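You operate a simulated robot arm through the tools that you are given. There is no shell and no other tool.

Carry out the task below with a simulated two-armed robot. There is one attempt and no reset: what you move stays moved.

TASK
Switch the stove on, steam the cups in the pot and heat the steel kettle to 95 C.

The check looks at the end state, three seconds after you hand in, the way a careful person would. Anything else that was tipped, shoved, dropped, spilled or broken makes it a failure.

THE ROBOT
Two 7-joint arms with fingered hands on one trunk that stands fixed in place. Base frame: the origin is at the foot of the trunk, x ahead of it, y to its left, z up. Readings come in mm, rad, newtons and seconds.
The left shoulder is at [75, 170, 1187], the right one opposite. With the tool pointing down near the work surface each hand reaches from about 300 to 760 mm from the base axis, measured 20 degrees to its own side. Payload 4 kg a hand.
The TCP of each hand is the grasp point between the finger pads, 26 mm short of the fingertips. In the tool frame z runs along the fingers and y along their closing line. The gripper opens to 132 mm; its body begins 73 mm behind the TCP. The gripper is a hand of 4 fingers: y runs from the thumb to the fingers, the wrist lies at [0, 0, -224] in the tool frame, and closing takes about 1.5 s.
Orientation is that of the tool frame in the base frame, as a unit quaternion [x, y, z, w]. With the fingers straight down and closing along the base's y, the tool's x points along the base's -x, its y along +y and its z along -z.

THE INTERFACE
- The arms move only by the tool apply_moves. It takes "left_commands", "right_commands" or both (then of equal length, played together; a hand with none holds still); each is a list that holds one entry, the list of rows, each a list of 7 numbers: the shift along the tool's x, y, z in cm, then the turn, a rotation vector about the tool's x, y, z in rad, then the opening, from 0 (shut) to 1 (fully open). In form: [[[x, y, z, wx, wy, wz, jaw], ...]]. A call has 1 to 20 rows; each row shifts and turns the commanded pose from where the row before left it, along the tool's axes as they then stand. A row lasts 0.2 s, in which the tool goes at most 50 mm and 0.15 rad; a call with a longer step from one row to the next is refused whole, and so is a gripper value outside its range. Where a pose cannot be reached the arm comes as near as it can. A force on the tool above 40 N (or 10 N above the force at the start of the call, whichever is more), or a blocked arm, ends the call early, and 0.2 s more pass. The fingers move at their own pace (about 108 mm/s each) and stop on an object; they squeeze with about 29 N. The grip force told is the motor's: it shows also when the fingers shut on nothing. Time passes only in rows, and 0.2 s behind the last, so rows that do not move let the fingers close. The reply holds the time, the measured pose of the TCP, the force on the tool along the base axes, the opening and the grip force, in the units named above and with some noise, with the torque about the TCP (base axes, N m) and any sound that the robot's microphone picked up, and new pictures: "show" is both (left out), scene, wrist or none (wrist: the cameras of the hands that moved).
- Cameras (640 x 400 px; columns grow to the right, rows downward): "scene" is now at [162, 30.7, 1366.4]; the picture's right is [0.33, -0.94, 0.00], its down [-0.52, -0.18, -0.84] and it looks along [0.79, 0.28, -0.55] (base axes); focal length 323 px, centre (320, 200). "left" rides on the left gripper at [-73, 6, -94] in its tool frame; the picture's right is [-0.08, -1.00, 0.00], its down [0.78, -0.06, -0.62] and it looks along [0.61, -0.05, 0.79] (tool axes); focal length 230 px, centre (320, 200). "right" rides on the right gripper at [73, 6, -94] in its tool frame; the picture's right is [-0.08, 1.00, 0.00], its down [-0.79, -0.06, -0.62] and it looks along [-0.61, -0.05, 0.79] (tool axes); focal length 230 px, centre (320, 200). There is no depth. A picture from a camera that has moved, and an enlarged one, comes with that camera's place and axes in the base frame and with its lens.
- slide_trunk(by): moves the trunk up (or, below 0, down) by that many mm; the arms and the scene camera ride with it, the base frame stays. It gives what a move gives, with no picture.
- preshape(shape, hand): the hand has 4 fingers and takes this shape, open, in about a second: jaw (thumb against the fingers, like two jaws); tri (thumb and two fingers); tip (a fingertip pinch); poke (one finger out to press); point (the index stretched); flat (the hand flat); cup (the hand cupped); fist (a fist). The gripper value then closes the fingers along that shape, each until it touches; the sizes above hold for jaw. It gives what a move gives, with no picture.
- pan_tilt(pan, tilt): turns the head with the scene camera to pan (to the left, within 1.396 rad either way) and tilt (down, from -0.506 to 1.204), counted from straight ahead of the robot (the tilt from the chest, where the trunk bows). It gives what a move gives, and a new picture of the scene camera.
- inspect(camera, box): a new picture of the part [left, top, right, bottom] of that camera's present view, enlarged. The clock stands still meanwhile.
- sign_off(): hands the job in; it is judged then, once.

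Nothing tells you positions but the pictures and the camera data. Unless the task says otherwise, let go and move clear before handing in.

The tools are called after "Emit:" as name(argument=value, ...) on one line, values as JSON. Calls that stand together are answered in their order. apply_moves: Moves the arms, as the interface text tells. Its arguments: {"type":"object","properties":{"left_commands":{"type":"array"},"right_commands":{"type":"array"},"show":{"type":"string","enum":["both","scene","wrist","none"]}},"required":[]} The other tools are called the same way: slide_trunk (by) moves the trunk up or down; preshape (shape, hand) gives the hand a shape; pan_tilt (pan, tilt) turns the head that bears the scene camera; inspect (camera, box) takes an enlarged picture of a part of a camera's view; sign_off () hands the job in.

At the start:

```text
clock: 0.0
left_position: [501.2, 427.1, 1124.7]
left_tool_rot: [0.001, 1.0, 0.001, -0.001]
left_ft_force: [0.2, -0.1, 0.6]
left_torque: [-0.03, 0.0, 0.04]
left_opening: 131.7
left_grasp_force: 0.0
left_shape: jaw
right_position: [480.1, -94.7, 1174.1]
right_tool_rot: [0.0, 1.0, 0.0, 0.0]
right_ft_force: [0.8, -0.3, 0.1]
right_torque: [0.01, 0.01, 0.0]
right_opening: 131.9
right_grasp_force: 0.1
right_shape: jaw
trunk travel left (down, up): [-200.0, 151.0]
head pan, tilt (commanded): [0.335, 0.578]
```

scene: 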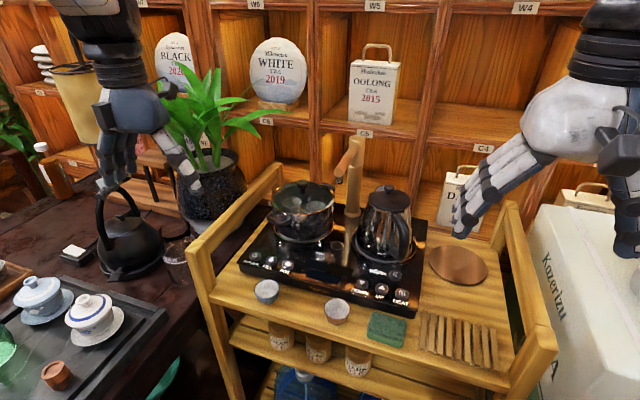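
right: 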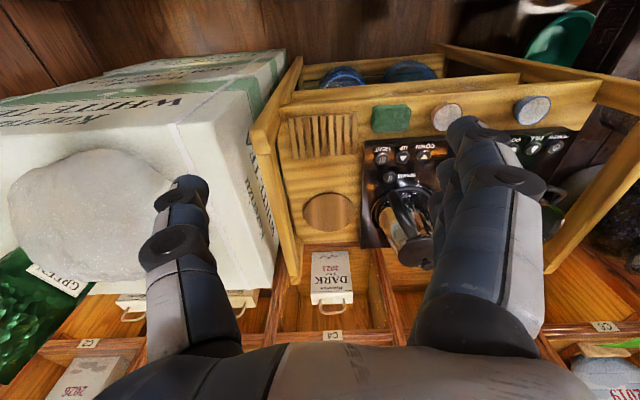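
left: 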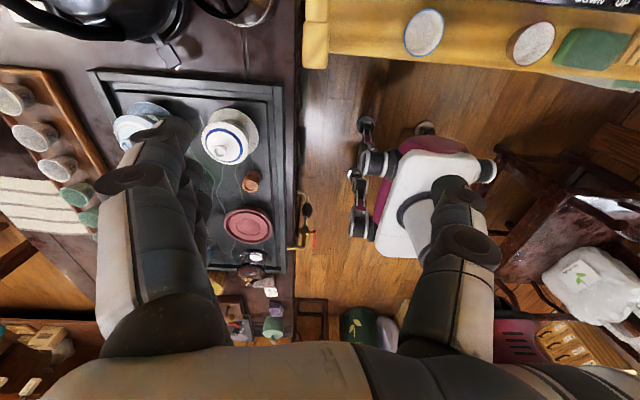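

I see a tea cart with a twin stove: a glass pot on the left plate, a steel kettle on the right plate, and button panels in front. I'll take a closer look at the panel and the pot before moving anything.

Emit:
inspect(camera="scene", box=[230, 170, 430, 320])

Emit:
inspect(camera="scene", box=[240, 240, 340, 300])

Emit:
inspect(camera="scene", box=[330, 250, 430, 310])

```text
2.67 times, centred on (330, 245) of scene
camera zoom: at [162.0, 30.7, 1366.4], right [0.33, -0.94, 0.0], down [-0.52, -0.18, -0.84], along [0.79, 0.28, -0.55], focal length 861 px, centre (293, 80)
```

zoom: 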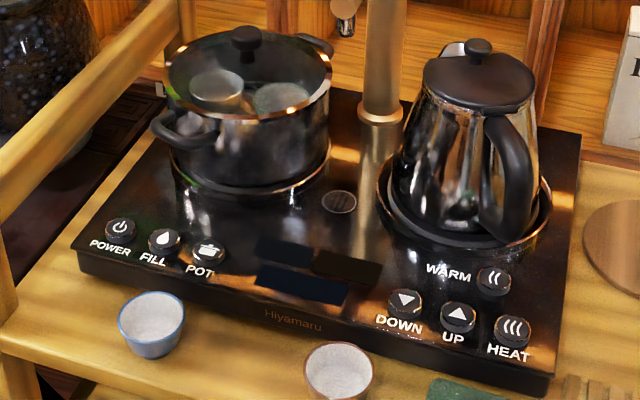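

```text
6.40 times, centred on (290, 270) of scene
camera zoom: at [162.0, 30.7, 1366.4], right [0.33, -0.94, 0.0], down [-0.52, -0.18, -0.84], along [0.79, 0.28, -0.55], focal length 2067 px, centre (512, -248)
```

zoom: 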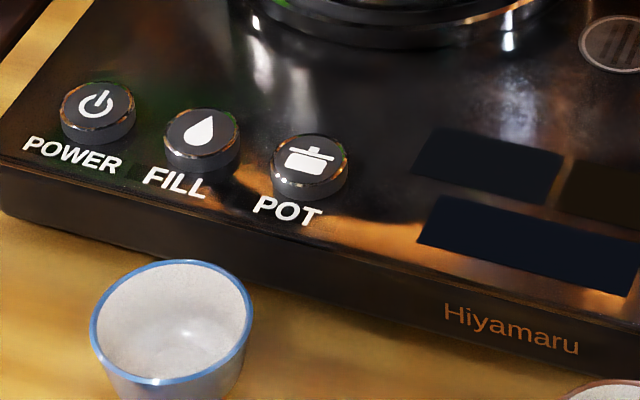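

```text
6.40 times, centred on (380, 280) of scene
camera zoom: at [162.0, 30.7, 1366.4], right [0.33, -0.94, 0.0], down [-0.52, -0.18, -0.84], along [0.79, 0.28, -0.55], focal length 2067 px, centre (-64, -312)
```

zoom: 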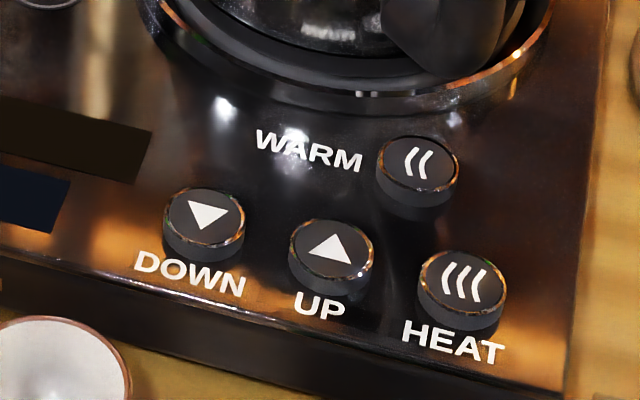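

The panel shows POWER / FILL / POT on the left, and DOWN / UP / HEAT / WARM on the right, with displays that are now dark. Next I take enlarged views to triangulate the buttons and check the pot and kettle.

Emit:
inspect(camera="right", box=[360, 120, 460, 182])

Emit:
inspect(camera="right", box=[500, 100, 600, 162])

Emit:
inspect(camera="scene", box=[260, 170, 340, 220])

Emit:
inspect(camera="scene", box=[330, 130, 430, 270])

Emit:
inspect(camera="left", box=[300, 0, 640, 100])

```text
6.40 times, centred on (410, 151) of right
camera zoom: at [405.9, -90.3, 1268.2], right [0.08, 1.0, 0.0], down [0.79, -0.06, 0.62], along [0.61, -0.05, -0.79], focal length 1472 px, centre (-256, 514)
```

zoom: 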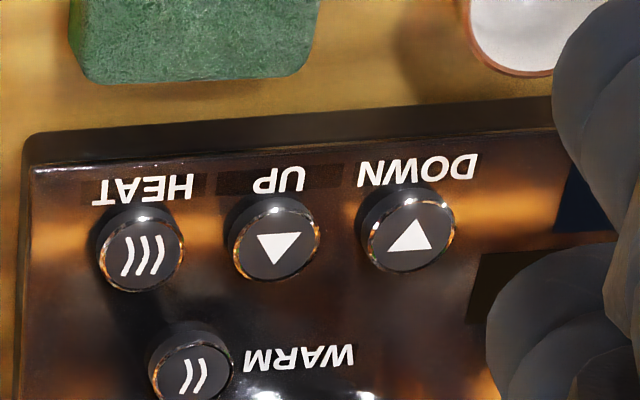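

```text
6.40 times, centred on (550, 131) of right
camera zoom: at [405.9, -90.3, 1268.2], right [0.08, 1.0, 0.0], down [0.79, -0.06, 0.62], along [0.61, -0.05, -0.79], focal length 1472 px, centre (-1152, 642)
```

zoom: 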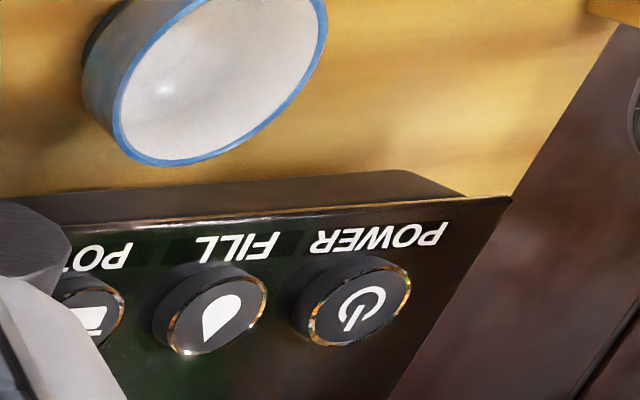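

```text
8.00 times, centred on (300, 195) of scene
camera zoom: at [162.0, 30.7, 1366.4], right [0.33, -0.94, 0.0], down [-0.52, -0.18, -0.84], along [0.79, 0.28, -0.55], focal length 2584 px, centre (480, 240)
```

zoom: 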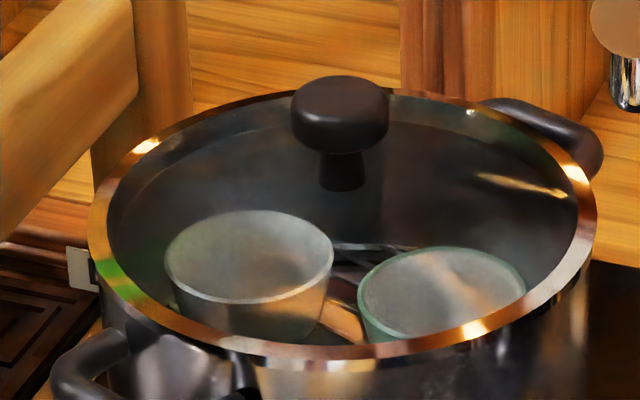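

```text
2.86 times, centred on (380, 200) of scene
camera zoom: at [162.0, 30.7, 1366.4], right [0.33, -0.94, 0.0], down [-0.52, -0.18, -0.84], along [0.79, 0.28, -0.55], focal length 923 px, centre (149, 200)
```

zoom: 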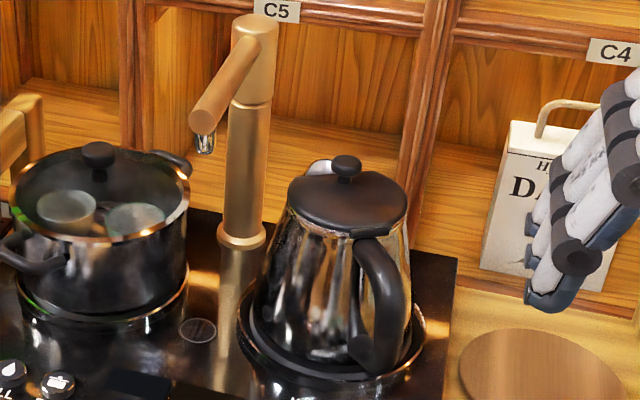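

```text
1.88 times, centred on (470, 50) of left
camera zoom: at [574.0, 432.6, 1217.7], right [0.08, -1.0, 0.0], down [-0.78, -0.06, 0.62], along [-0.61, -0.05, -0.79], focal length 433 px, centre (38, 482)
```

zoom: 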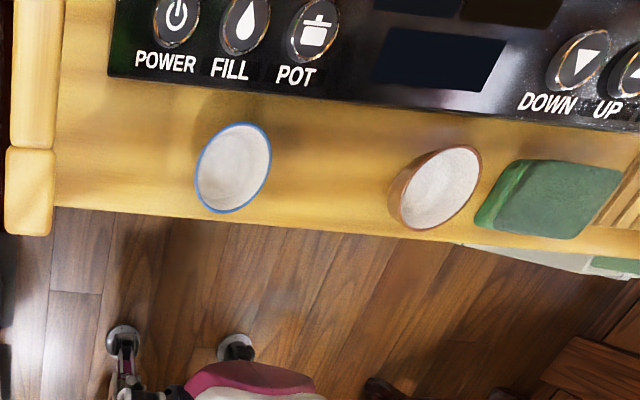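

The rays place the POWER cap near (639, 356, 851) and HEAT near (632, 17, 858), so button tops are at about z 855. I shape both hands to poke and look at where the fingertips are.

Emit:
preshape(shape="poke", hand="left")

Emit:
preshape(shape="poke", hand="right")

Emit:
apply_moves(left_commands=[[[0, 0, 0, 0, 0, 0, 1], [0, 0, 0, 0, 0, 0, 1]]], right_commands=[[[0, 0, 0, 0, 0, 0, 1], [0, 0, 0, 0, 0, 0, 1]]], show="both")

```text
clock: 0.9
left_position: [500.7, 427.0, 1124.7]
left_tool_rot: [0.0, 1.0, 0.0, 0.0]
left_ft_force: [-0.3, -0.1, -0.5]
left_torque: [0.0, -0.01, -0.01]
left_opening: 0.0
left_grasp_force: 0.0
left_shape: poke
right_position: [479.0, -95.8, 1173.1]
right_tool_rot: [0.0, 1.0, 0.001, 0.0]
right_ft_force: [-0.3, 0.5, 0.7]
right_torque: [0.02, -0.03, 0.03]
right_opening: 131.8
right_grasp_force: 0.0
right_shape: jaw
trunk travel left (down, up): [-200.0, 151.0]
head pan, tilt (commanded): [0.335, 0.578]
```

```text
clock: 1.8
left_position: [500.2, 428.7, 1124.0]
left_tool_rot: [0.0, 1.0, 0.0, 0.0]
left_ft_force: [-0.6, -0.9, -0.4]
left_torque: [-0.02, 0.03, 0.0]
left_opening: 0.0
left_grasp_force: 0.0
left_shape: poke
right_position: [479.3, -96.2, 1173.6]
right_tool_rot: [0.0, 1.0, 0.0, 0.0]
right_ft_force: [0.5, 0.4, 0.3]
right_torque: [0.0, 0.01, -0.02]
right_opening: 0.0
right_grasp_force: 0.1
right_shape: poke
trunk travel left (down, up): [-200.0, 151.0]
head pan, tilt (commanded): [0.335, 0.578]
```

```text
clock: 2.4
left_position: [499.7, 428.2, 1124.3]
left_tool_rot: [0.0, 1.0, 0.0, 0.0]
left_ft_force: [0.3, 0.2, -0.7]
left_torque: [0.0, 0.03, -0.01]
left_opening: 0.0
left_grasp_force: 0.0
left_shape: poke
right_position: [478.6, -95.5, 1174.4]
right_tool_rot: [0.0, 1.0, 0.0, 0.0]
right_ft_force: [-0.8, -0.2, 0.0]
right_torque: [0.01, -0.01, -0.03]
right_opening: 0.1
right_grasp_force: 0.0
right_shape: poke
trunk travel left (down, up): [-200.0, 151.0]
head pan, tilt (commanded): [0.335, 0.578]
camera scene: at [162.0, 30.7, 1366.4], right [0.33, -0.94, 0.0], down [-0.52, -0.18, -0.84], along [0.79, 0.28, -0.55], focal length 323 px, centre (320, 200)
camera right: at [405.9, -90.3, 1268.3], right [0.08, 1.0, 0.0], down [0.79, -0.06, 0.62], along [0.61, -0.05, -0.79], focal length 230 px, centre (320, 200)
camera left: at [574.0, 432.6, 1217.7], right [0.08, -1.0, 0.0], down [-0.78, -0.06, 0.62], along [-0.61, -0.05, -0.79], focal length 230 px, centre (320, 200)
```

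scene: 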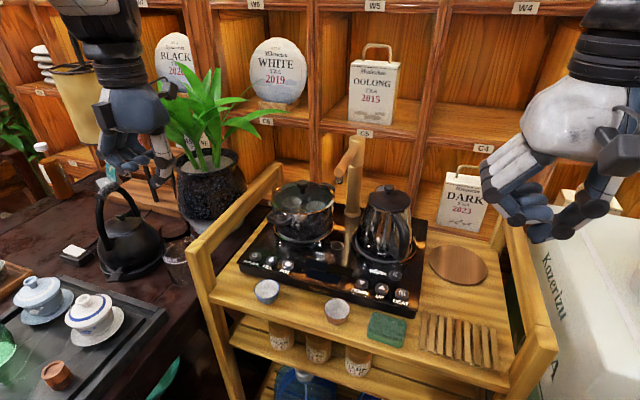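
right: 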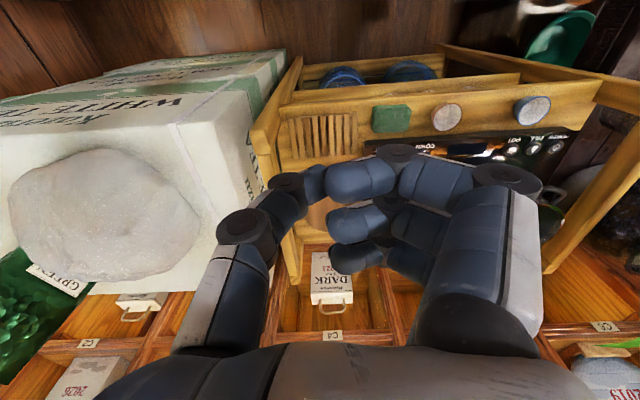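
left: 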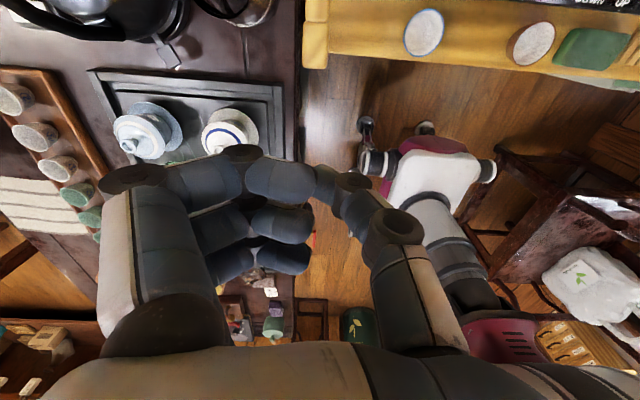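

The hands have changed to a curled shape. I zoom in to see which finger protrudes.

Emit:
inspect(camera="scene", box=[460, 80, 640, 260])

Emit:
inspect(camera="right", box=[180, 120, 580, 380])

Emit:
inspect(camera="scene", box=[60, 60, 240, 240])

```text
2.22 times, centred on (550, 170) of scene
camera zoom: at [162.0, 30.7, 1366.4], right [0.33, -0.94, 0.0], down [-0.52, -0.18, -0.84], along [0.79, 0.28, -0.55], focal length 718 px, centre (-191, 267)
```

zoom: 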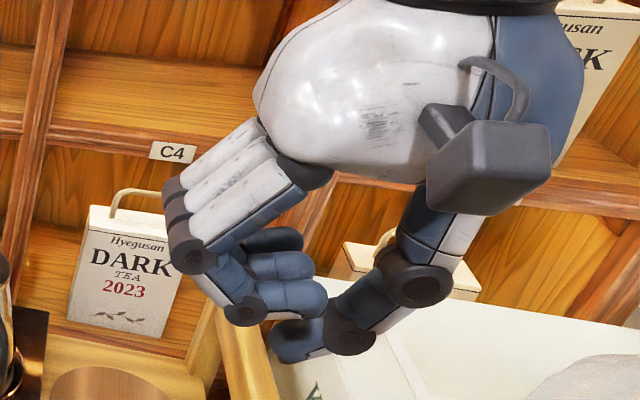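

```text
1.54 times, centred on (380, 250) of right
camera zoom: at [405.9, -90.3, 1268.3], right [0.08, 1.0, 0.0], down [0.79, -0.06, 0.62], along [0.61, -0.05, -0.79], focal length 354 px, centre (228, 123)
```

zoom: 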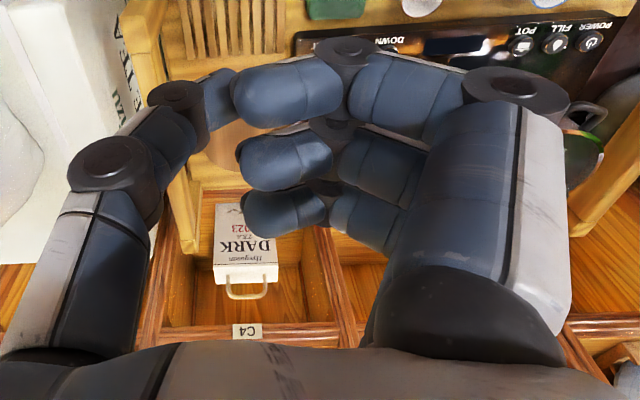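

```text
2.22 times, centred on (150, 150) of scene
camera zoom: at [162.0, 30.7, 1366.4], right [0.33, -0.94, 0.0], down [-0.52, -0.18, -0.84], along [0.79, 0.28, -0.55], focal length 718 px, centre (698, 311)
```

zoom: 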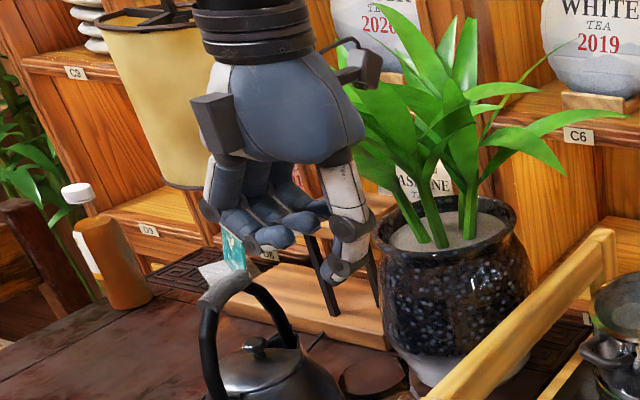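

The three fingers look equally curled with poke at opening 1. I try the right hand with the value at 0, and the left hand with "point", to compare.

Emit:
preshape(shape="point", hand="left")

Emit:
apply_moves(right_commands=[[[0, 0, 0, 0, 0, 0, 0], [0, 0, 0, 0, 0, 0, 0], [0, 0, 0, 0, 0, 0, 0], [0, 0, 0, 0, 0, 0, 0], [0, 0, 0, 0, 0, 0, 0], [0, 0, 0, 0, 0, 0, 0], [0, 0, 0, 0, 0, 0, 0]]], show="both")

Emit:
inspect(camera="left", box=[0, 0, 640, 400])

Emit:
inspect(camera="scene", box=[60, 60, 240, 240])

```text
clock: 3.3
left_position: [500.9, 428.0, 1124.6]
left_tool_rot: [0.0, 1.0, 0.0, 0.001]
left_ft_force: [0.1, 0.5, 0.2]
left_torque: [0.01, 0.0, 0.0]
left_opening: 126.2
left_grasp_force: 0.0
left_shape: point
right_position: [479.0, -95.8, 1174.5]
right_tool_rot: [0.001, 1.0, -0.001, 0.0]
right_ft_force: [0.3, -0.5, -0.4]
right_torque: [0.0, -0.04, 0.01]
right_opening: 0.0
right_grasp_force: 0.0
right_shape: poke
trunk travel left (down, up): [-200.0, 151.0]
head pan, tilt (commanded): [0.335, 0.578]
```

```text
clock: 4.9
left_position: [500.7, 427.3, 1124.9]
left_tool_rot: [0.0, 1.0, -0.001, 0.0]
left_ft_force: [0.7, 0.0, -0.2]
left_torque: [-0.01, 0.0, -0.03]
left_opening: 126.0
left_grasp_force: 0.0
left_shape: point
right_position: [479.5, -95.6, 1174.2]
right_tool_rot: [0.0, 1.0, -0.001, 0.0]
right_ft_force: [-0.6, 0.1, 0.2]
right_torque: [-0.01, 0.0, 0.01]
right_opening: 0.0
right_grasp_force: 0.2
right_shape: poke
trunk travel left (down, up): [-200.0, 151.0]
head pan, tilt (commanded): [0.335, 0.578]
camera scene: at [162.0, 30.7, 1366.4], right [0.33, -0.94, 0.0], down [-0.52, -0.18, -0.84], along [0.79, 0.28, -0.55], focal length 323 px, centre (320, 200)
camera right: at [405.9, -90.3, 1268.2], right [0.08, 1.0, 0.0], down [0.79, -0.06, 0.62], along [0.61, -0.05, -0.79], focal length 230 px, centre (320, 200)
```

scene: 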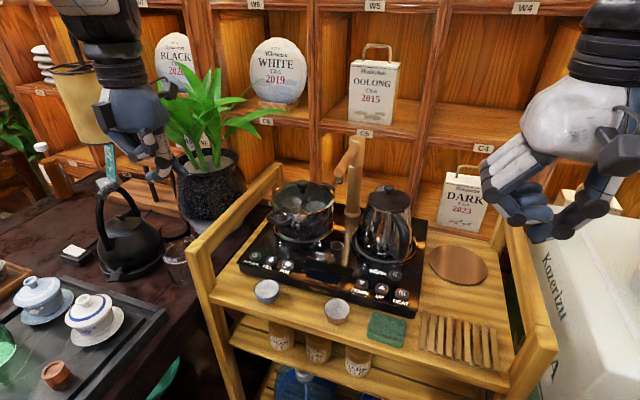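
right: 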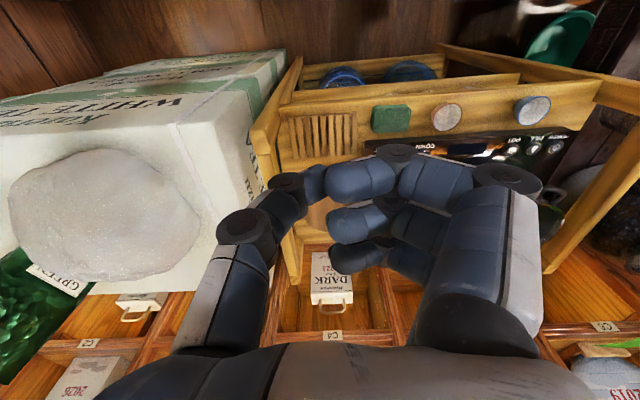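

```text
1.00 times, centred on (320, 200) of left (not enlarged: the box is as wide or as high as the picture)
camera zoom: at [574.0, 432.6, 1217.7], right [0.08, -1.0, 0.0], down [-0.78, -0.06, 0.62], along [-0.61, -0.05, -0.79], focal length 230 px, centre (320, 200)
```

zoom: 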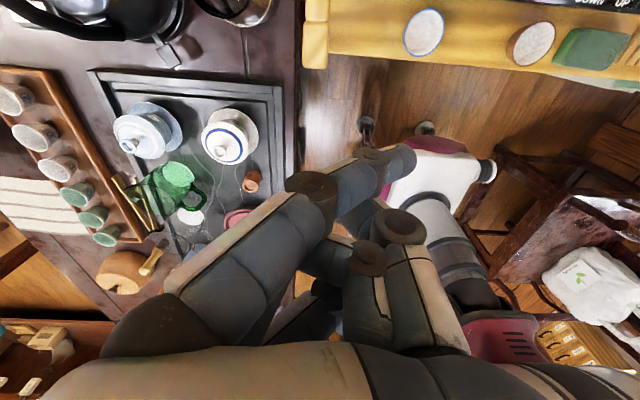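

```text
2.22 times, centred on (150, 150) of scene
camera zoom: at [162.0, 30.7, 1366.4], right [0.33, -0.94, 0.0], down [-0.52, -0.18, -0.84], along [0.79, 0.28, -0.55], focal length 718 px, centre (698, 311)
```

zoom: 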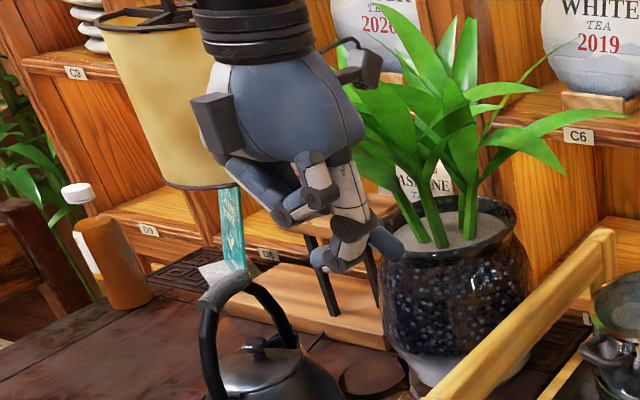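

Poke doesn't change with the value. I test "point" closed on the left and "tip" closed on the right to find a shape with a single protruding fingertip.

Emit:
preshape(shape="tip", hand="right")

Emit:
apply_moves(left_commands=[[[0, 0, 0, 0, 0, 0, 0], [0, 0, 0, 0, 0, 0, 0], [0, 0, 0, 0, 0, 0, 0], [0, 0, 0, 0, 0, 0, 0], [0, 0, 0, 0, 0, 0, 0], [0, 0, 0, 0, 0, 0, 0], [0, 0, 0, 0, 0, 0, 0]]], right_commands=[[[0, 0, 0, 0, 0, 0, 0], [0, 0, 0, 0, 0, 0, 0], [0, 0, 0, 0, 0, 0, 0], [0, 0, 0, 0, 0, 0, 0], [0, 0, 0, 0, 0, 0, 0], [0, 0, 0, 0, 0, 0, 0], [0, 0, 0, 0, 0, 0, 0]]], show="both")

Emit:
inspect(camera="scene", box=[460, 80, 640, 260])

Emit:
inspect(camera="scene", box=[60, 60, 240, 240])

```text
clock: 5.8
left_position: [500.1, 427.6, 1124.6]
left_tool_rot: [0.0, 1.0, 0.001, 0.0]
left_ft_force: [-0.3, 0.8, 0.4]
left_torque: [-0.05, -0.03, 0.02]
left_opening: 126.2
left_grasp_force: 0.1
left_shape: point
right_position: [480.6, -95.8, 1174.4]
right_tool_rot: [0.001, 1.0, -0.001, 0.0]
right_ft_force: [-0.4, -0.5, 0.2]
right_torque: [0.0, 0.01, 0.01]
right_opening: 131.9
right_grasp_force: 0.1
right_shape: tip
trunk travel left (down, up): [-200.0, 151.0]
head pan, tilt (commanded): [0.335, 0.578]
```

```text
clock: 7.4
left_position: [499.6, 427.6, 1123.5]
left_tool_rot: [0.0, 1.0, 0.001, 0.0]
left_ft_force: [-0.1, 1.5, 0.9]
left_torque: [-0.01, -0.02, -0.03]
left_opening: 126.3
left_grasp_force: 0.1
left_shape: point
right_position: [479.2, -96.7, 1173.1]
right_tool_rot: [0.0, 1.0, 0.0, 0.0]
right_ft_force: [-0.5, -0.1, 0.6]
right_torque: [0.01, 0.04, 0.02]
right_opening: 0.2
right_grasp_force: 28.7
right_shape: tip
trunk travel left (down, up): [-200.0, 151.0]
head pan, tilt (commanded): [0.335, 0.578]
camera scene: at [162.0, 30.7, 1366.4], right [0.33, -0.94, 0.0], down [-0.52, -0.18, -0.84], along [0.79, 0.28, -0.55], focal length 323 px, centre (320, 200)
camera right: at [405.9, -90.3, 1268.2], right [0.08, 1.0, 0.0], down [0.79, -0.06, 0.62], along [0.61, -0.05, -0.79], focal length 230 px, centre (320, 200)
camera left: at [574.0, 432.6, 1217.7], right [0.08, -1.0, 0.0], down [-0.78, -0.06, 0.62], along [-0.61, -0.05, -0.79], focal length 230 px, centre (320, 200)
```

scene: 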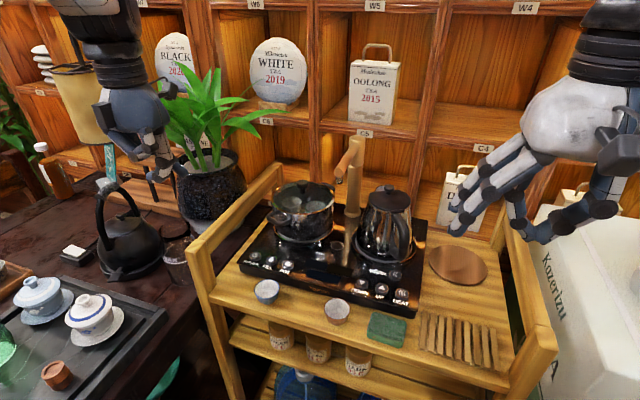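
right: 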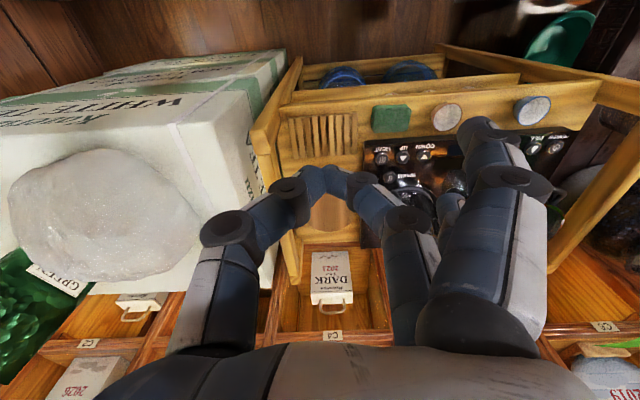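
left: 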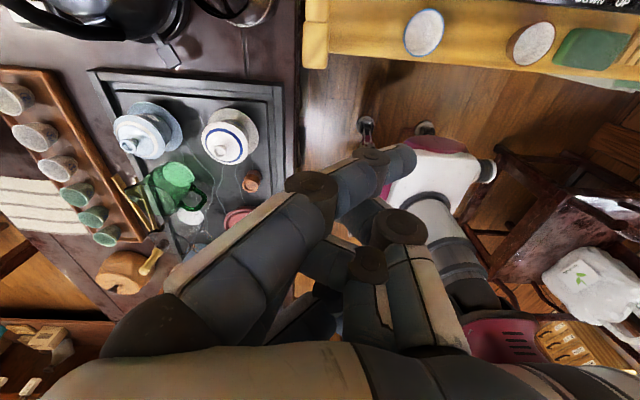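

```text
2.22 times, centred on (550, 170) of scene
camera zoom: at [162.0, 30.7, 1366.4], right [0.33, -0.94, 0.0], down [-0.52, -0.18, -0.84], along [0.79, 0.28, -0.55], focal length 718 px, centre (-191, 267)
```

zoom: 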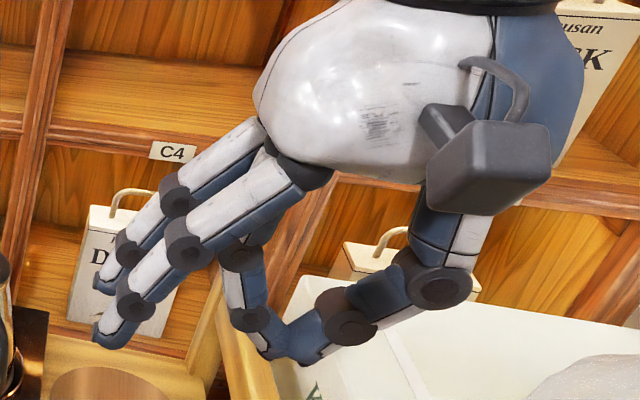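

```text
2.22 times, centred on (150, 150) of scene
camera zoom: at [162.0, 30.7, 1366.4], right [0.33, -0.94, 0.0], down [-0.52, -0.18, -0.84], along [0.79, 0.28, -0.55], focal length 718 px, centre (698, 311)
```

zoom: 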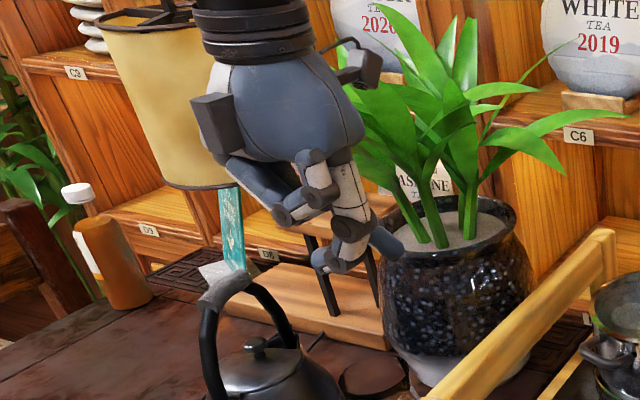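

In the poke shape the thumb tip turns out to be the lowest point: about 26 mm past the TCP, with the other fingers curled some 30 mm higher. I put both hands back to poke, then tilt the left hand back and sideways so it clears the rail and pot, and bring it above POWER.

Emit:
preshape(shape="poke", hand="left")

Emit:
preshape(shape="poke", hand="right")

Emit:
apply_moves(left_commands=[[[0, 0, 0, 0, -0.145, 0, 1], [0, 0, 0, 0, -0.145, 0, 1], [0, 0, 0, 0, -0.145, 0, 1], [0, 0, 0, -0.145, 0, 0, 1], [0, 0, 0, -0.145, 0, 0, 1], [0, 0, 0, -0.145, 0, 0, 1], [-0.443, -2.514, 2.586, 0, 0, 0, 1], [-0.443, -2.514, 2.586, 0, 0, 0, 1], [-0.443, -2.514, 2.586, 0, 0, 0, 1], [-0.443, -2.514, 2.586, 0, 0, 0, 1], [-0.443, -2.514, 2.586, 0, 0, 0, 1], [0, 0, 0, 0, 0, 0, 1]]], show="both")

```text
clock: 8.3
left_position: [499.9, 427.6, 1125.0]
left_tool_rot: [0.0, 1.0, 0.0, -0.001]
left_ft_force: [1.1, -0.7, -0.8]
left_torque: [0.01, 0.01, 0.01]
left_opening: 0.0
left_grasp_force: 0.0
left_shape: poke
right_position: [478.7, -96.3, 1175.1]
right_tool_rot: [0.0, 1.0, 0.0, 0.001]
right_ft_force: [-0.7, -0.9, 0.8]
right_torque: [0.02, -0.03, -0.02]
right_opening: 0.1
right_grasp_force: 29.1
right_shape: tip
trunk travel left (down, up): [-200.0, 151.0]
head pan, tilt (commanded): [0.335, 0.578]
```

```text
clock: 9.2
left_position: [499.6, 426.7, 1125.0]
left_tool_rot: [0.001, 1.0, 0.0, 0.0]
left_ft_force: [0.5, 0.0, -1.4]
left_torque: [0.01, -0.06, 0.03]
left_opening: 0.0
left_grasp_force: 0.1
left_shape: poke
right_position: [479.6, -94.9, 1174.5]
right_tool_rot: [0.0, 1.0, 0.0, 0.0]
right_ft_force: [0.2, 0.4, -0.6]
right_torque: [-0.02, -0.01, 0.02]
right_opening: 0.0
right_grasp_force: 0.1
right_shape: poke
trunk travel left (down, up): [-200.0, 151.0]
head pan, tilt (commanded): [0.335, 0.578]
```

```text
clock: 11.8
left_position: [590.7, 376.2, 980.2]
left_tool_rot: [-0.061, 0.954, 0.203, 0.212]
left_ft_force: [0.0, -0.9, 0.6]
left_torque: [0.02, 0.0, -0.01]
left_opening: 0.0
left_grasp_force: 0.0
left_shape: poke
right_position: [478.8, -97.9, 1175.1]
right_tool_rot: [0.0, 1.0, 0.0, 0.0]
right_ft_force: [0.3, -0.2, 0.1]
right_torque: [0.01, -0.03, -0.02]
right_opening: 0.0
right_grasp_force: 0.0
right_shape: poke
trunk travel left (down, up): [-200.0, 151.0]
head pan, tilt (commanded): [0.335, 0.578]
camera scene: at [161.4, 30.5, 1366.6], right [0.33, -0.94, 0.0], down [-0.52, -0.18, -0.84], along [0.79, 0.28, -0.55], focal length 323 px, centre (320, 200)
camera left: at [621.9, 344.6, 1091.4], right [0.27, -0.91, -0.33], down [-0.93, -0.33, 0.15], along [-0.24, 0.26, -0.93], focal length 230 px, centre (320, 200)
```

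scene: 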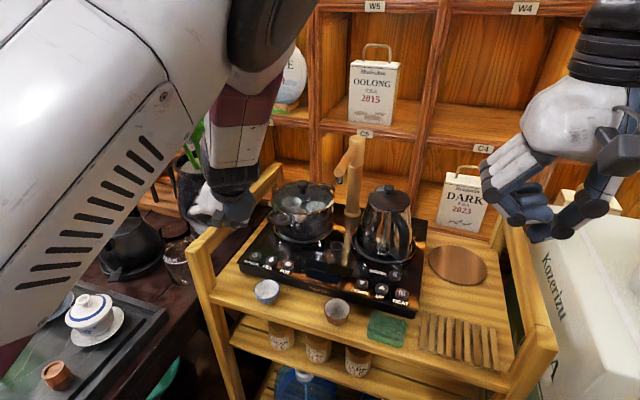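
left: 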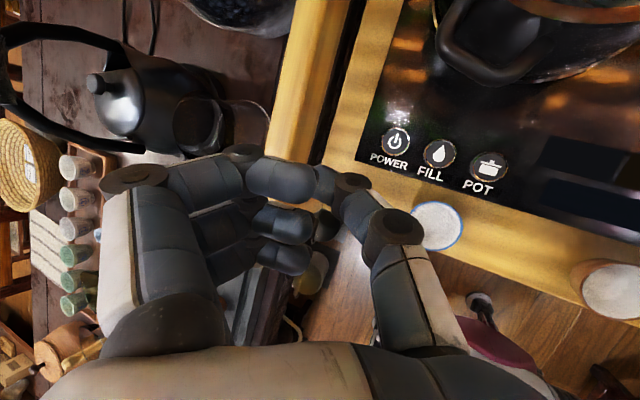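

The left hand is tilted and hovering near the left rail; the left camera confirms POWER at about (641, 356, 852) and POT at (638, 272, 853). I now move the thumb tip to about 40 mm above POWER.

Emit:
apply_moves(left_commands=[[[-0.15, -1.53, 1.485, 0, 0, 0, 1], [-0.15, -1.53, 1.485, 0, 0, 0, 1], [-0.15, -1.53, 1.485, 0, 0, 0, 1], [-0.15, -1.53, 1.485, 0, 0, 0, 1], [0, 0, 0, 0, 0, 0, 1], [0, 0, 0, 0, 0, 0, 1]]], show="both")

Emit:
inspect(camera="scene", box=[180, 150, 340, 310])

Emit:
inspect(camera="left", box=[200, 100, 520, 300])

```text
clock: 13.4
left_position: [625.5, 367.1, 907.6]
left_tool_rot: [-0.086, 0.955, 0.198, 0.206]
left_ft_force: [-0.5, -0.6, -0.5]
left_torque: [0.05, -0.01, -0.04]
left_opening: 0.0
left_grasp_force: 0.0
left_shape: poke
right_position: [478.1, -95.9, 1175.8]
right_tool_rot: [-0.001, 1.0, 0.0, 0.0]
right_ft_force: [0.0, -0.3, -0.3]
right_torque: [-0.01, -0.01, 0.03]
right_opening: 0.0
right_grasp_force: 0.0
right_shape: poke
trunk travel left (down, up): [-200.0, 151.0]
head pan, tilt (commanded): [0.335, 0.578]
stopped in row 6 (left hand): the arm was blocked; the commanded pose is now the measured one
camera scene: at [161.9, 31.1, 1366.4], right [0.33, -0.94, 0.0], down [-0.52, -0.18, -0.84], along [0.79, 0.28, -0.55], focal length 323 px, centre (320, 200)
camera left: at [657.0, 338.5, 1018.8], right [0.31, -0.9, -0.31], down [-0.91, -0.37, 0.16], along [-0.26, 0.23, -0.94], focal length 230 px, centre (320, 200)
```

scene: 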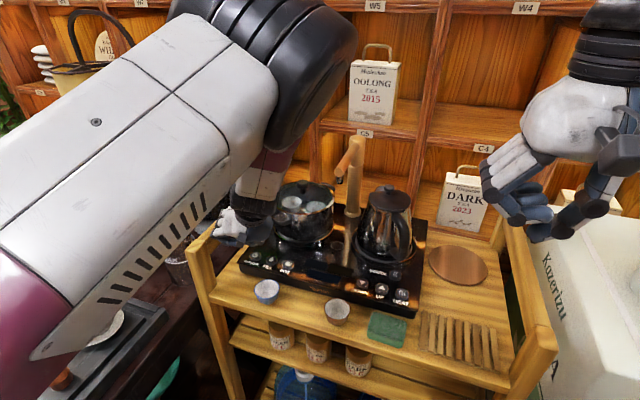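
left: 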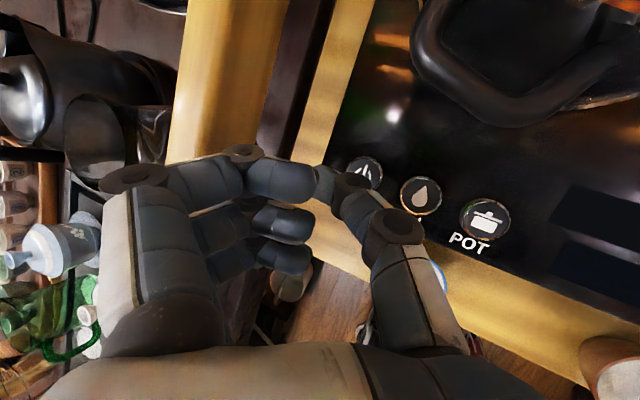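

```text
2.50 times, centred on (260, 230) of scene
camera zoom: at [161.9, 31.1, 1366.4], right [0.33, -0.94, 0.0], down [-0.52, -0.18, -0.84], along [0.79, 0.28, -0.55], focal length 808 px, centre (470, 125)
```

zoom: 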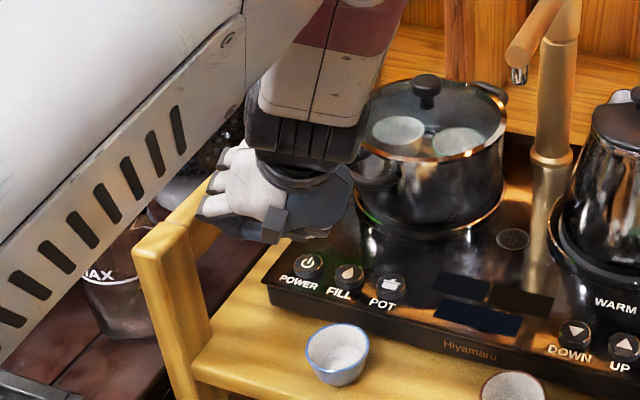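

```text
2.00 times, centred on (360, 200) of left
camera zoom: at [657.0, 338.5, 1018.8], right [0.31, -0.9, -0.31], down [-0.91, -0.37, 0.16], along [-0.26, 0.23, -0.94], focal length 460 px, centre (240, 200)
```

zoom: 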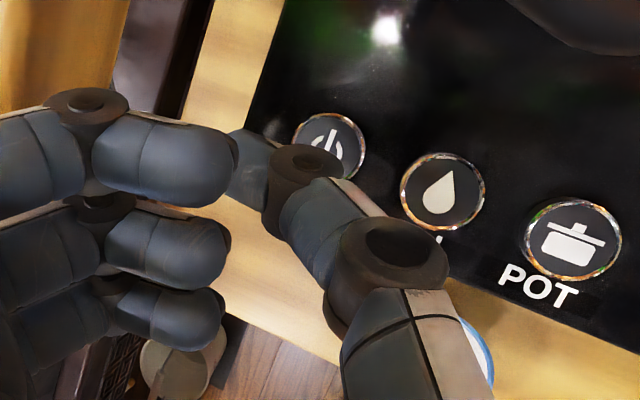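

The left arm stopped short: no force on the tool, but the wrist is bent nearly 90° and y is about 29 mm off, so I take it as a joint limit rather than contact. Raising the trunk should let the forearm slope down and free the wrist, so I do that and then approach again.

Emit:
slide_trunk(by=145)

Emit:
apply_moves(left_commands=[[[0, 0, 0, 0, 0, 0, 1]]], show="both")

```text
clock: 15.1
left_position: [624.9, 374.8, 1054.9]
left_tool_rot: [-0.096, 0.954, 0.196, 0.206]
left_ft_force: [-0.3, 0.2, 0.1]
left_torque: [0.0, -0.02, 0.0]
left_opening: 0.0
left_grasp_force: 0.1
left_shape: poke
right_position: [479.3, -95.7, 1318.0]
right_tool_rot: [0.0, 1.0, 0.001, 0.0]
right_ft_force: [-0.2, 1.2, -0.7]
right_torque: [0.02, 0.02, 0.01]
right_opening: 0.3
right_grasp_force: 0.0
right_shape: poke
trunk travel left (down, up): [-345.0, 6.0]
head pan, tilt (commanded): [0.335, 0.578]
```

```text
clock: 15.5
left_position: [623.4, 375.1, 1052.0]
left_tool_rot: [-0.096, 0.954, 0.196, 0.204]
left_ft_force: [-0.1, -0.2, -0.2]
left_torque: [-0.02, -0.01, -0.02]
left_opening: 0.0
left_grasp_force: 0.1
left_shape: poke
right_position: [478.8, -96.3, 1320.1]
right_tool_rot: [0.0, 1.0, 0.0, 0.0]
right_ft_force: [0.4, 0.3, 0.1]
right_torque: [0.0, 0.0, 0.03]
right_opening: 0.0
right_grasp_force: 0.0
right_shape: poke
trunk travel left (down, up): [-345.0, 6.0]
head pan, tilt (commanded): [0.335, 0.578]
camera scene: at [126.3, 30.7, 1513.0], right [0.33, -0.94, 0.0], down [-0.52, -0.18, -0.84], along [0.79, 0.28, -0.55], focal length 323 px, centre (320, 200)
camera left: at [655.4, 348.8, 1164.3], right [0.33, -0.89, -0.3], down [-0.91, -0.39, 0.16], along [-0.26, 0.22, -0.94], focal length 230 px, centre (320, 200)
```

scene: 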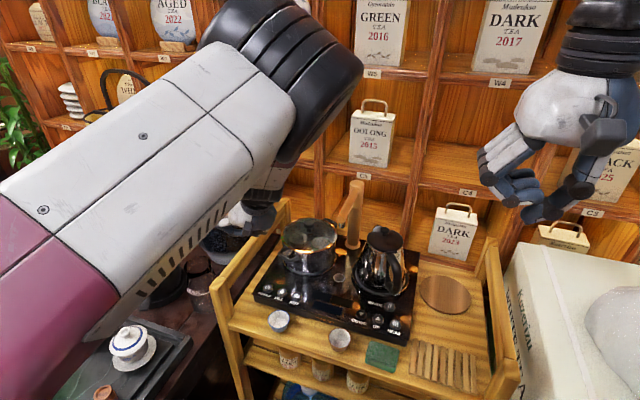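
left: 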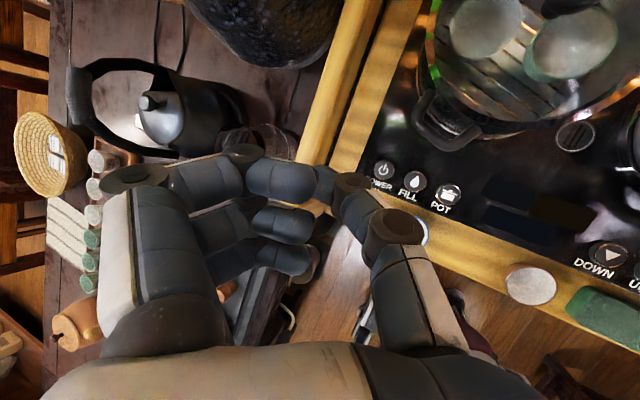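

With the trunk up, the left hand is clear at z≈1052. I now try a different attitude in free air: fingers turned to the far side with the hand leaning back 35°, which keeps the curled fingers above the rail and panel.

Emit:
apply_moves(left_commands=[[[0, 0, 0, 0.0165, -0.041, 0.1337, 1], [0, 0, 0, 0.0165, -0.041, 0.1337, 1], [0, 0, 0, 0.0165, -0.041, 0.1337, 1], [0, 0, 0, 0.0165, -0.041, 0.1337, 1], [0, 0, 0, 0.0165, -0.041, 0.1337, 1], [0, 0, 0, 0.0165, -0.041, 0.1337, 1], [0, 0, 0, 0.0165, -0.041, 0.1337, 1], [0, 0, 0, 0.0165, -0.041, 0.1337, 1], [0, 0, 0, 0.0165, -0.041, 0.1337, 1], [0, 0, 0, 0.0165, -0.041, 0.1337, 1], [0, 0, 0, 0.0165, -0.041, 0.1337, 1], [0, 0, 0, 0.0165, -0.041, 0.1337, 1], [0, 0, 0, 0, 0, 0, 1]]], show="both")

```text
clock: 18.3
left_position: [626.0, 364.0, 1053.5]
left_tool_rot: [0.686, 0.663, 0.214, 0.21]
left_ft_force: [0.1, -1.0, -0.1]
left_torque: [-0.04, 0.0, 0.01]
left_opening: 0.0
left_grasp_force: 0.0
left_shape: poke
right_position: [479.4, -96.0, 1318.8]
right_tool_rot: [0.001, 1.0, 0.0, 0.0]
right_ft_force: [0.2, -0.7, 0.4]
right_torque: [0.02, 0.0, -0.02]
right_opening: 0.1
right_grasp_force: 0.0
right_shape: poke
trunk travel left (down, up): [-345.0, 6.0]
head pan, tilt (commanded): [0.335, 0.578]
camera scene: at [126.4, 30.3, 1513.0], right [0.33, -0.94, 0.0], down [-0.52, -0.18, -0.84], along [0.79, 0.28, -0.55], focal length 323 px, centre (320, 200)
camera left: at [575.7, 290.7, 1132.6], right [-0.82, -0.05, -0.57], down [-0.38, 0.79, 0.48], along [0.43, 0.61, -0.67], focal length 230 px, centre (320, 200)
```

scene: 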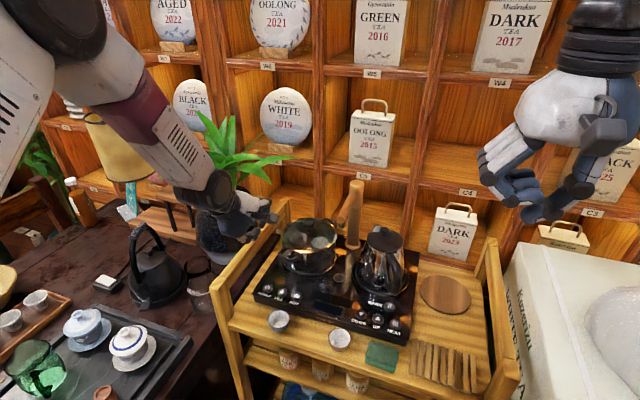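
left: 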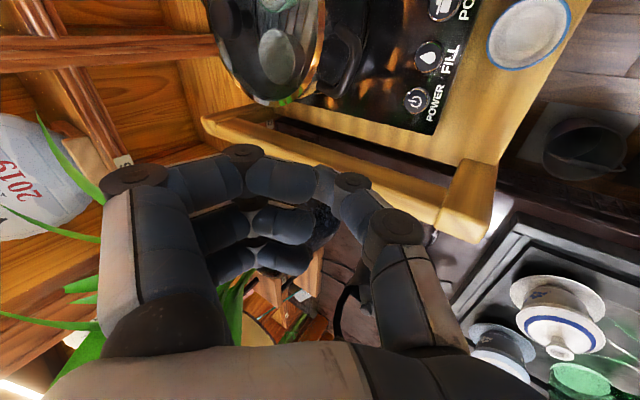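

The new attitude is fully reached, and the thumb tip is almost right above POWER. I descend straight to about 40 mm above the button and look again.

Emit:
apply_moves(left_commands=[[[-0.253, -2.02, 2.91, 0, 0, 0, 1], [-0.253, -2.02, 2.91, 0, 0, 0, 1], [-0.253, -2.02, 2.91, 0, 0, 0, 1], [-0.253, -2.02, 2.91, 0, 0, 0, 1], [0, 0, 0, 0, 0, 0, 1], [0, 0, 0, 0, 0, 0, 1]]], show="both")

Emit:
inspect(camera="scene", box=[180, 180, 340, 320])

Emit:
inspect(camera="left", box=[200, 60, 520, 260])

```text
clock: 19.7
left_position: [623.7, 355.7, 913.3]
left_tool_rot: [0.685, 0.664, 0.213, 0.21]
left_ft_force: [-0.4, -0.5, 0.5]
left_torque: [0.0, 0.01, -0.03]
left_opening: 0.1
left_grasp_force: 0.0
left_shape: poke
right_position: [479.7, -95.9, 1319.5]
right_tool_rot: [0.0, 1.0, -0.001, -0.001]
right_ft_force: [0.2, 0.1, 0.0]
right_torque: [0.03, -0.04, 0.0]
right_opening: 0.0
right_grasp_force: 0.2
right_shape: poke
trunk travel left (down, up): [-345.0, 6.0]
head pan, tilt (commanded): [0.335, 0.578]
camera scene: at [126.7, 31.0, 1513.0], right [0.33, -0.94, 0.0], down [-0.52, -0.18, -0.84], along [0.79, 0.28, -0.55], focal length 323 px, centre (320, 200)
camera left: at [574.3, 282.8, 992.5], right [-0.82, -0.05, -0.57], down [-0.38, 0.79, 0.48], along [0.43, 0.61, -0.67], focal length 230 px, centre (320, 200)
```

scene: 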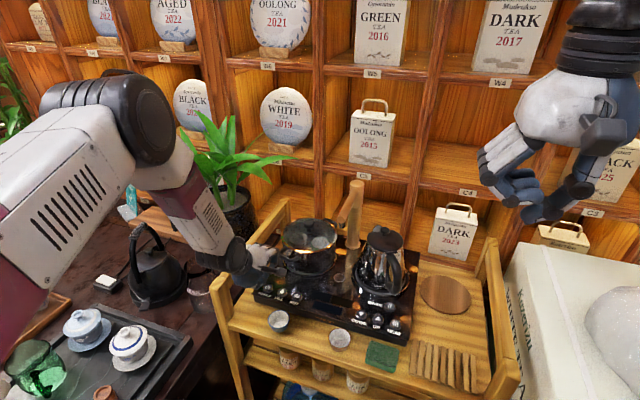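
left: 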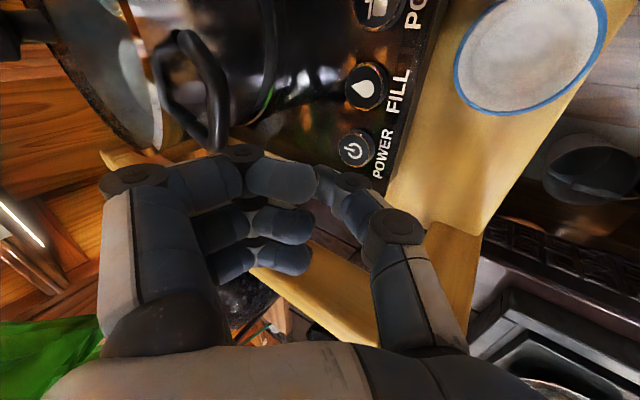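

```text
2.86 times, centred on (260, 250) of scene
camera zoom: at [126.7, 31.0, 1513.0], right [0.33, -0.94, 0.0], down [-0.52, -0.18, -0.84], along [0.79, 0.28, -0.55], focal length 923 px, centre (491, 57)
```

zoom: 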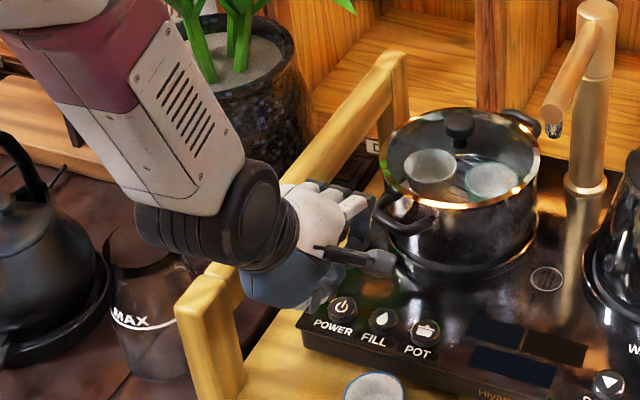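

```text
2.00 times, centred on (360, 160) of left
camera zoom: at [574.3, 282.8, 992.5], right [-0.82, -0.05, -0.57], down [-0.38, 0.79, 0.48], along [0.43, 0.61, -0.67], focal length 460 px, centre (240, 280)
```

zoom: 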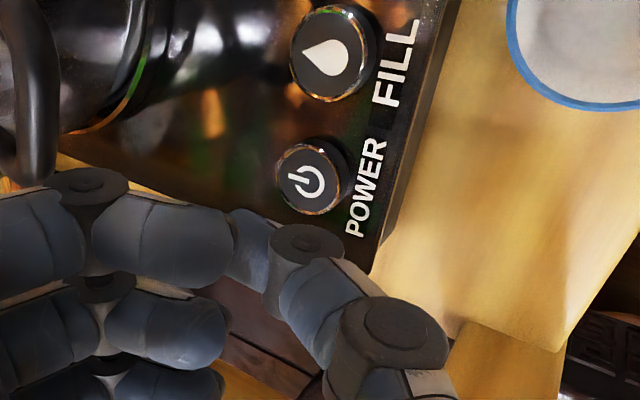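

The thumb tip is at about (639, 356, 892), directly over POWER, and the index finger stays clear of the pot handle. I lower straight down, slowly at the end, watching the force.

Emit:
apply_moves(left_commands=[[[-0.024, -0.915, 1.31, 0, 0, 0, 1], [-0.024, -0.915, 1.31, 0, 0, 0, 1], [-0.003, -0.114, 0.164, 0, 0, 0, 1], [-0.003, -0.114, 0.164, 0, 0, 0, 1], [-0.003, -0.114, 0.164, 0, 0, 0, 1]]], show="both")

Emit:
inspect(camera="left", box=[240, 80, 440, 205])

Emit:
inspect(camera="scene", box=[220, 210, 320, 310])

```text
clock: 20.9
left_position: [626.1, 355.5, 874.7]
left_tool_rot: [0.685, 0.664, 0.213, 0.211]
left_ft_force: [-0.3, -1.1, 0.4]
left_torque: [0.01, -0.02, 0.0]
left_opening: 0.1
left_grasp_force: 0.0
left_shape: poke
right_position: [479.3, -96.1, 1318.8]
right_tool_rot: [0.001, 1.0, -0.001, 0.0]
right_ft_force: [0.2, -0.8, -0.4]
right_torque: [0.0, -0.02, 0.02]
right_opening: 0.2
right_grasp_force: 0.2
right_shape: poke
trunk travel left (down, up): [-345.0, 6.0]
head pan, tilt (commanded): [0.335, 0.578]
camera scene: at [126.3, 30.7, 1513.0], right [0.33, -0.94, 0.0], down [-0.52, -0.18, -0.84], along [0.79, 0.28, -0.55], focal length 323 px, centre (320, 200)
camera left: at [575.7, 281.9, 953.3], right [-0.82, -0.05, -0.57], down [-0.38, 0.79, 0.48], along [0.43, 0.61, -0.67], focal length 230 px, centre (320, 200)
```

scene: 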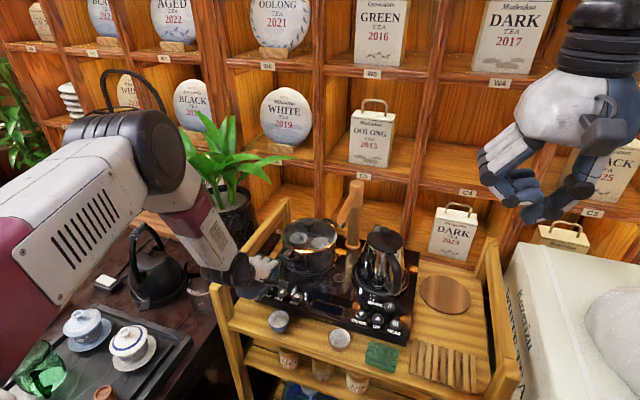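
left: 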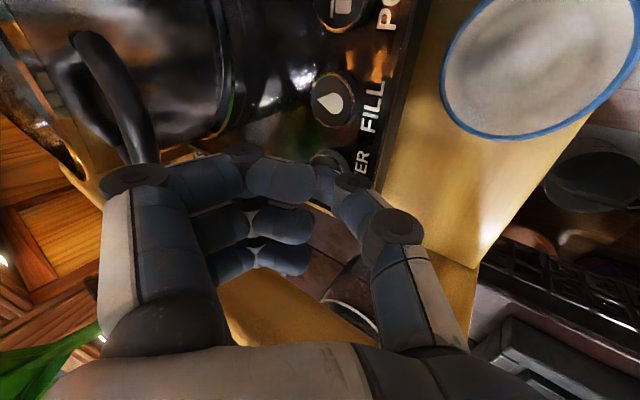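

```text
3.20 times, centred on (340, 142) of left
camera zoom: at [575.7, 281.9, 953.3], right [-0.82, -0.05, -0.57], down [-0.38, 0.79, 0.48], along [0.43, 0.61, -0.67], focal length 736 px, centre (256, 384)
```

zoom: 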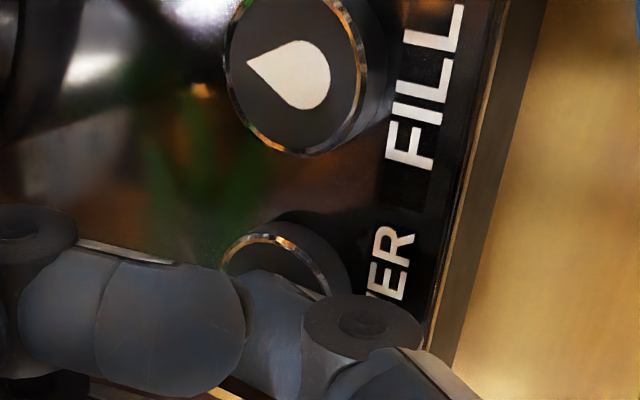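

```text
4.00 times, centred on (270, 260) of scene
camera zoom: at [126.3, 30.7, 1513.0], right [0.33, -0.94, 0.0], down [-0.52, -0.18, -0.84], along [0.79, 0.28, -0.55], focal length 1292 px, centre (520, -40)
```

zoom: 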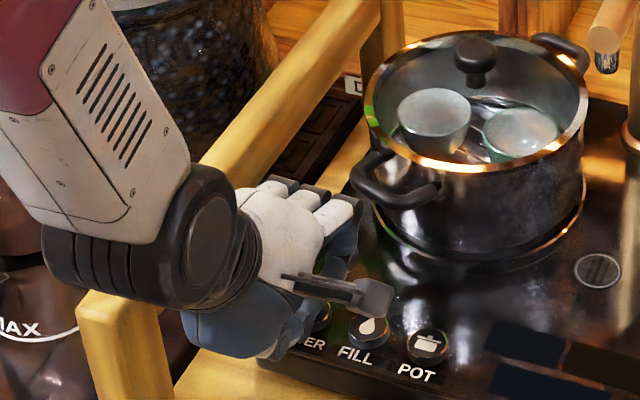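

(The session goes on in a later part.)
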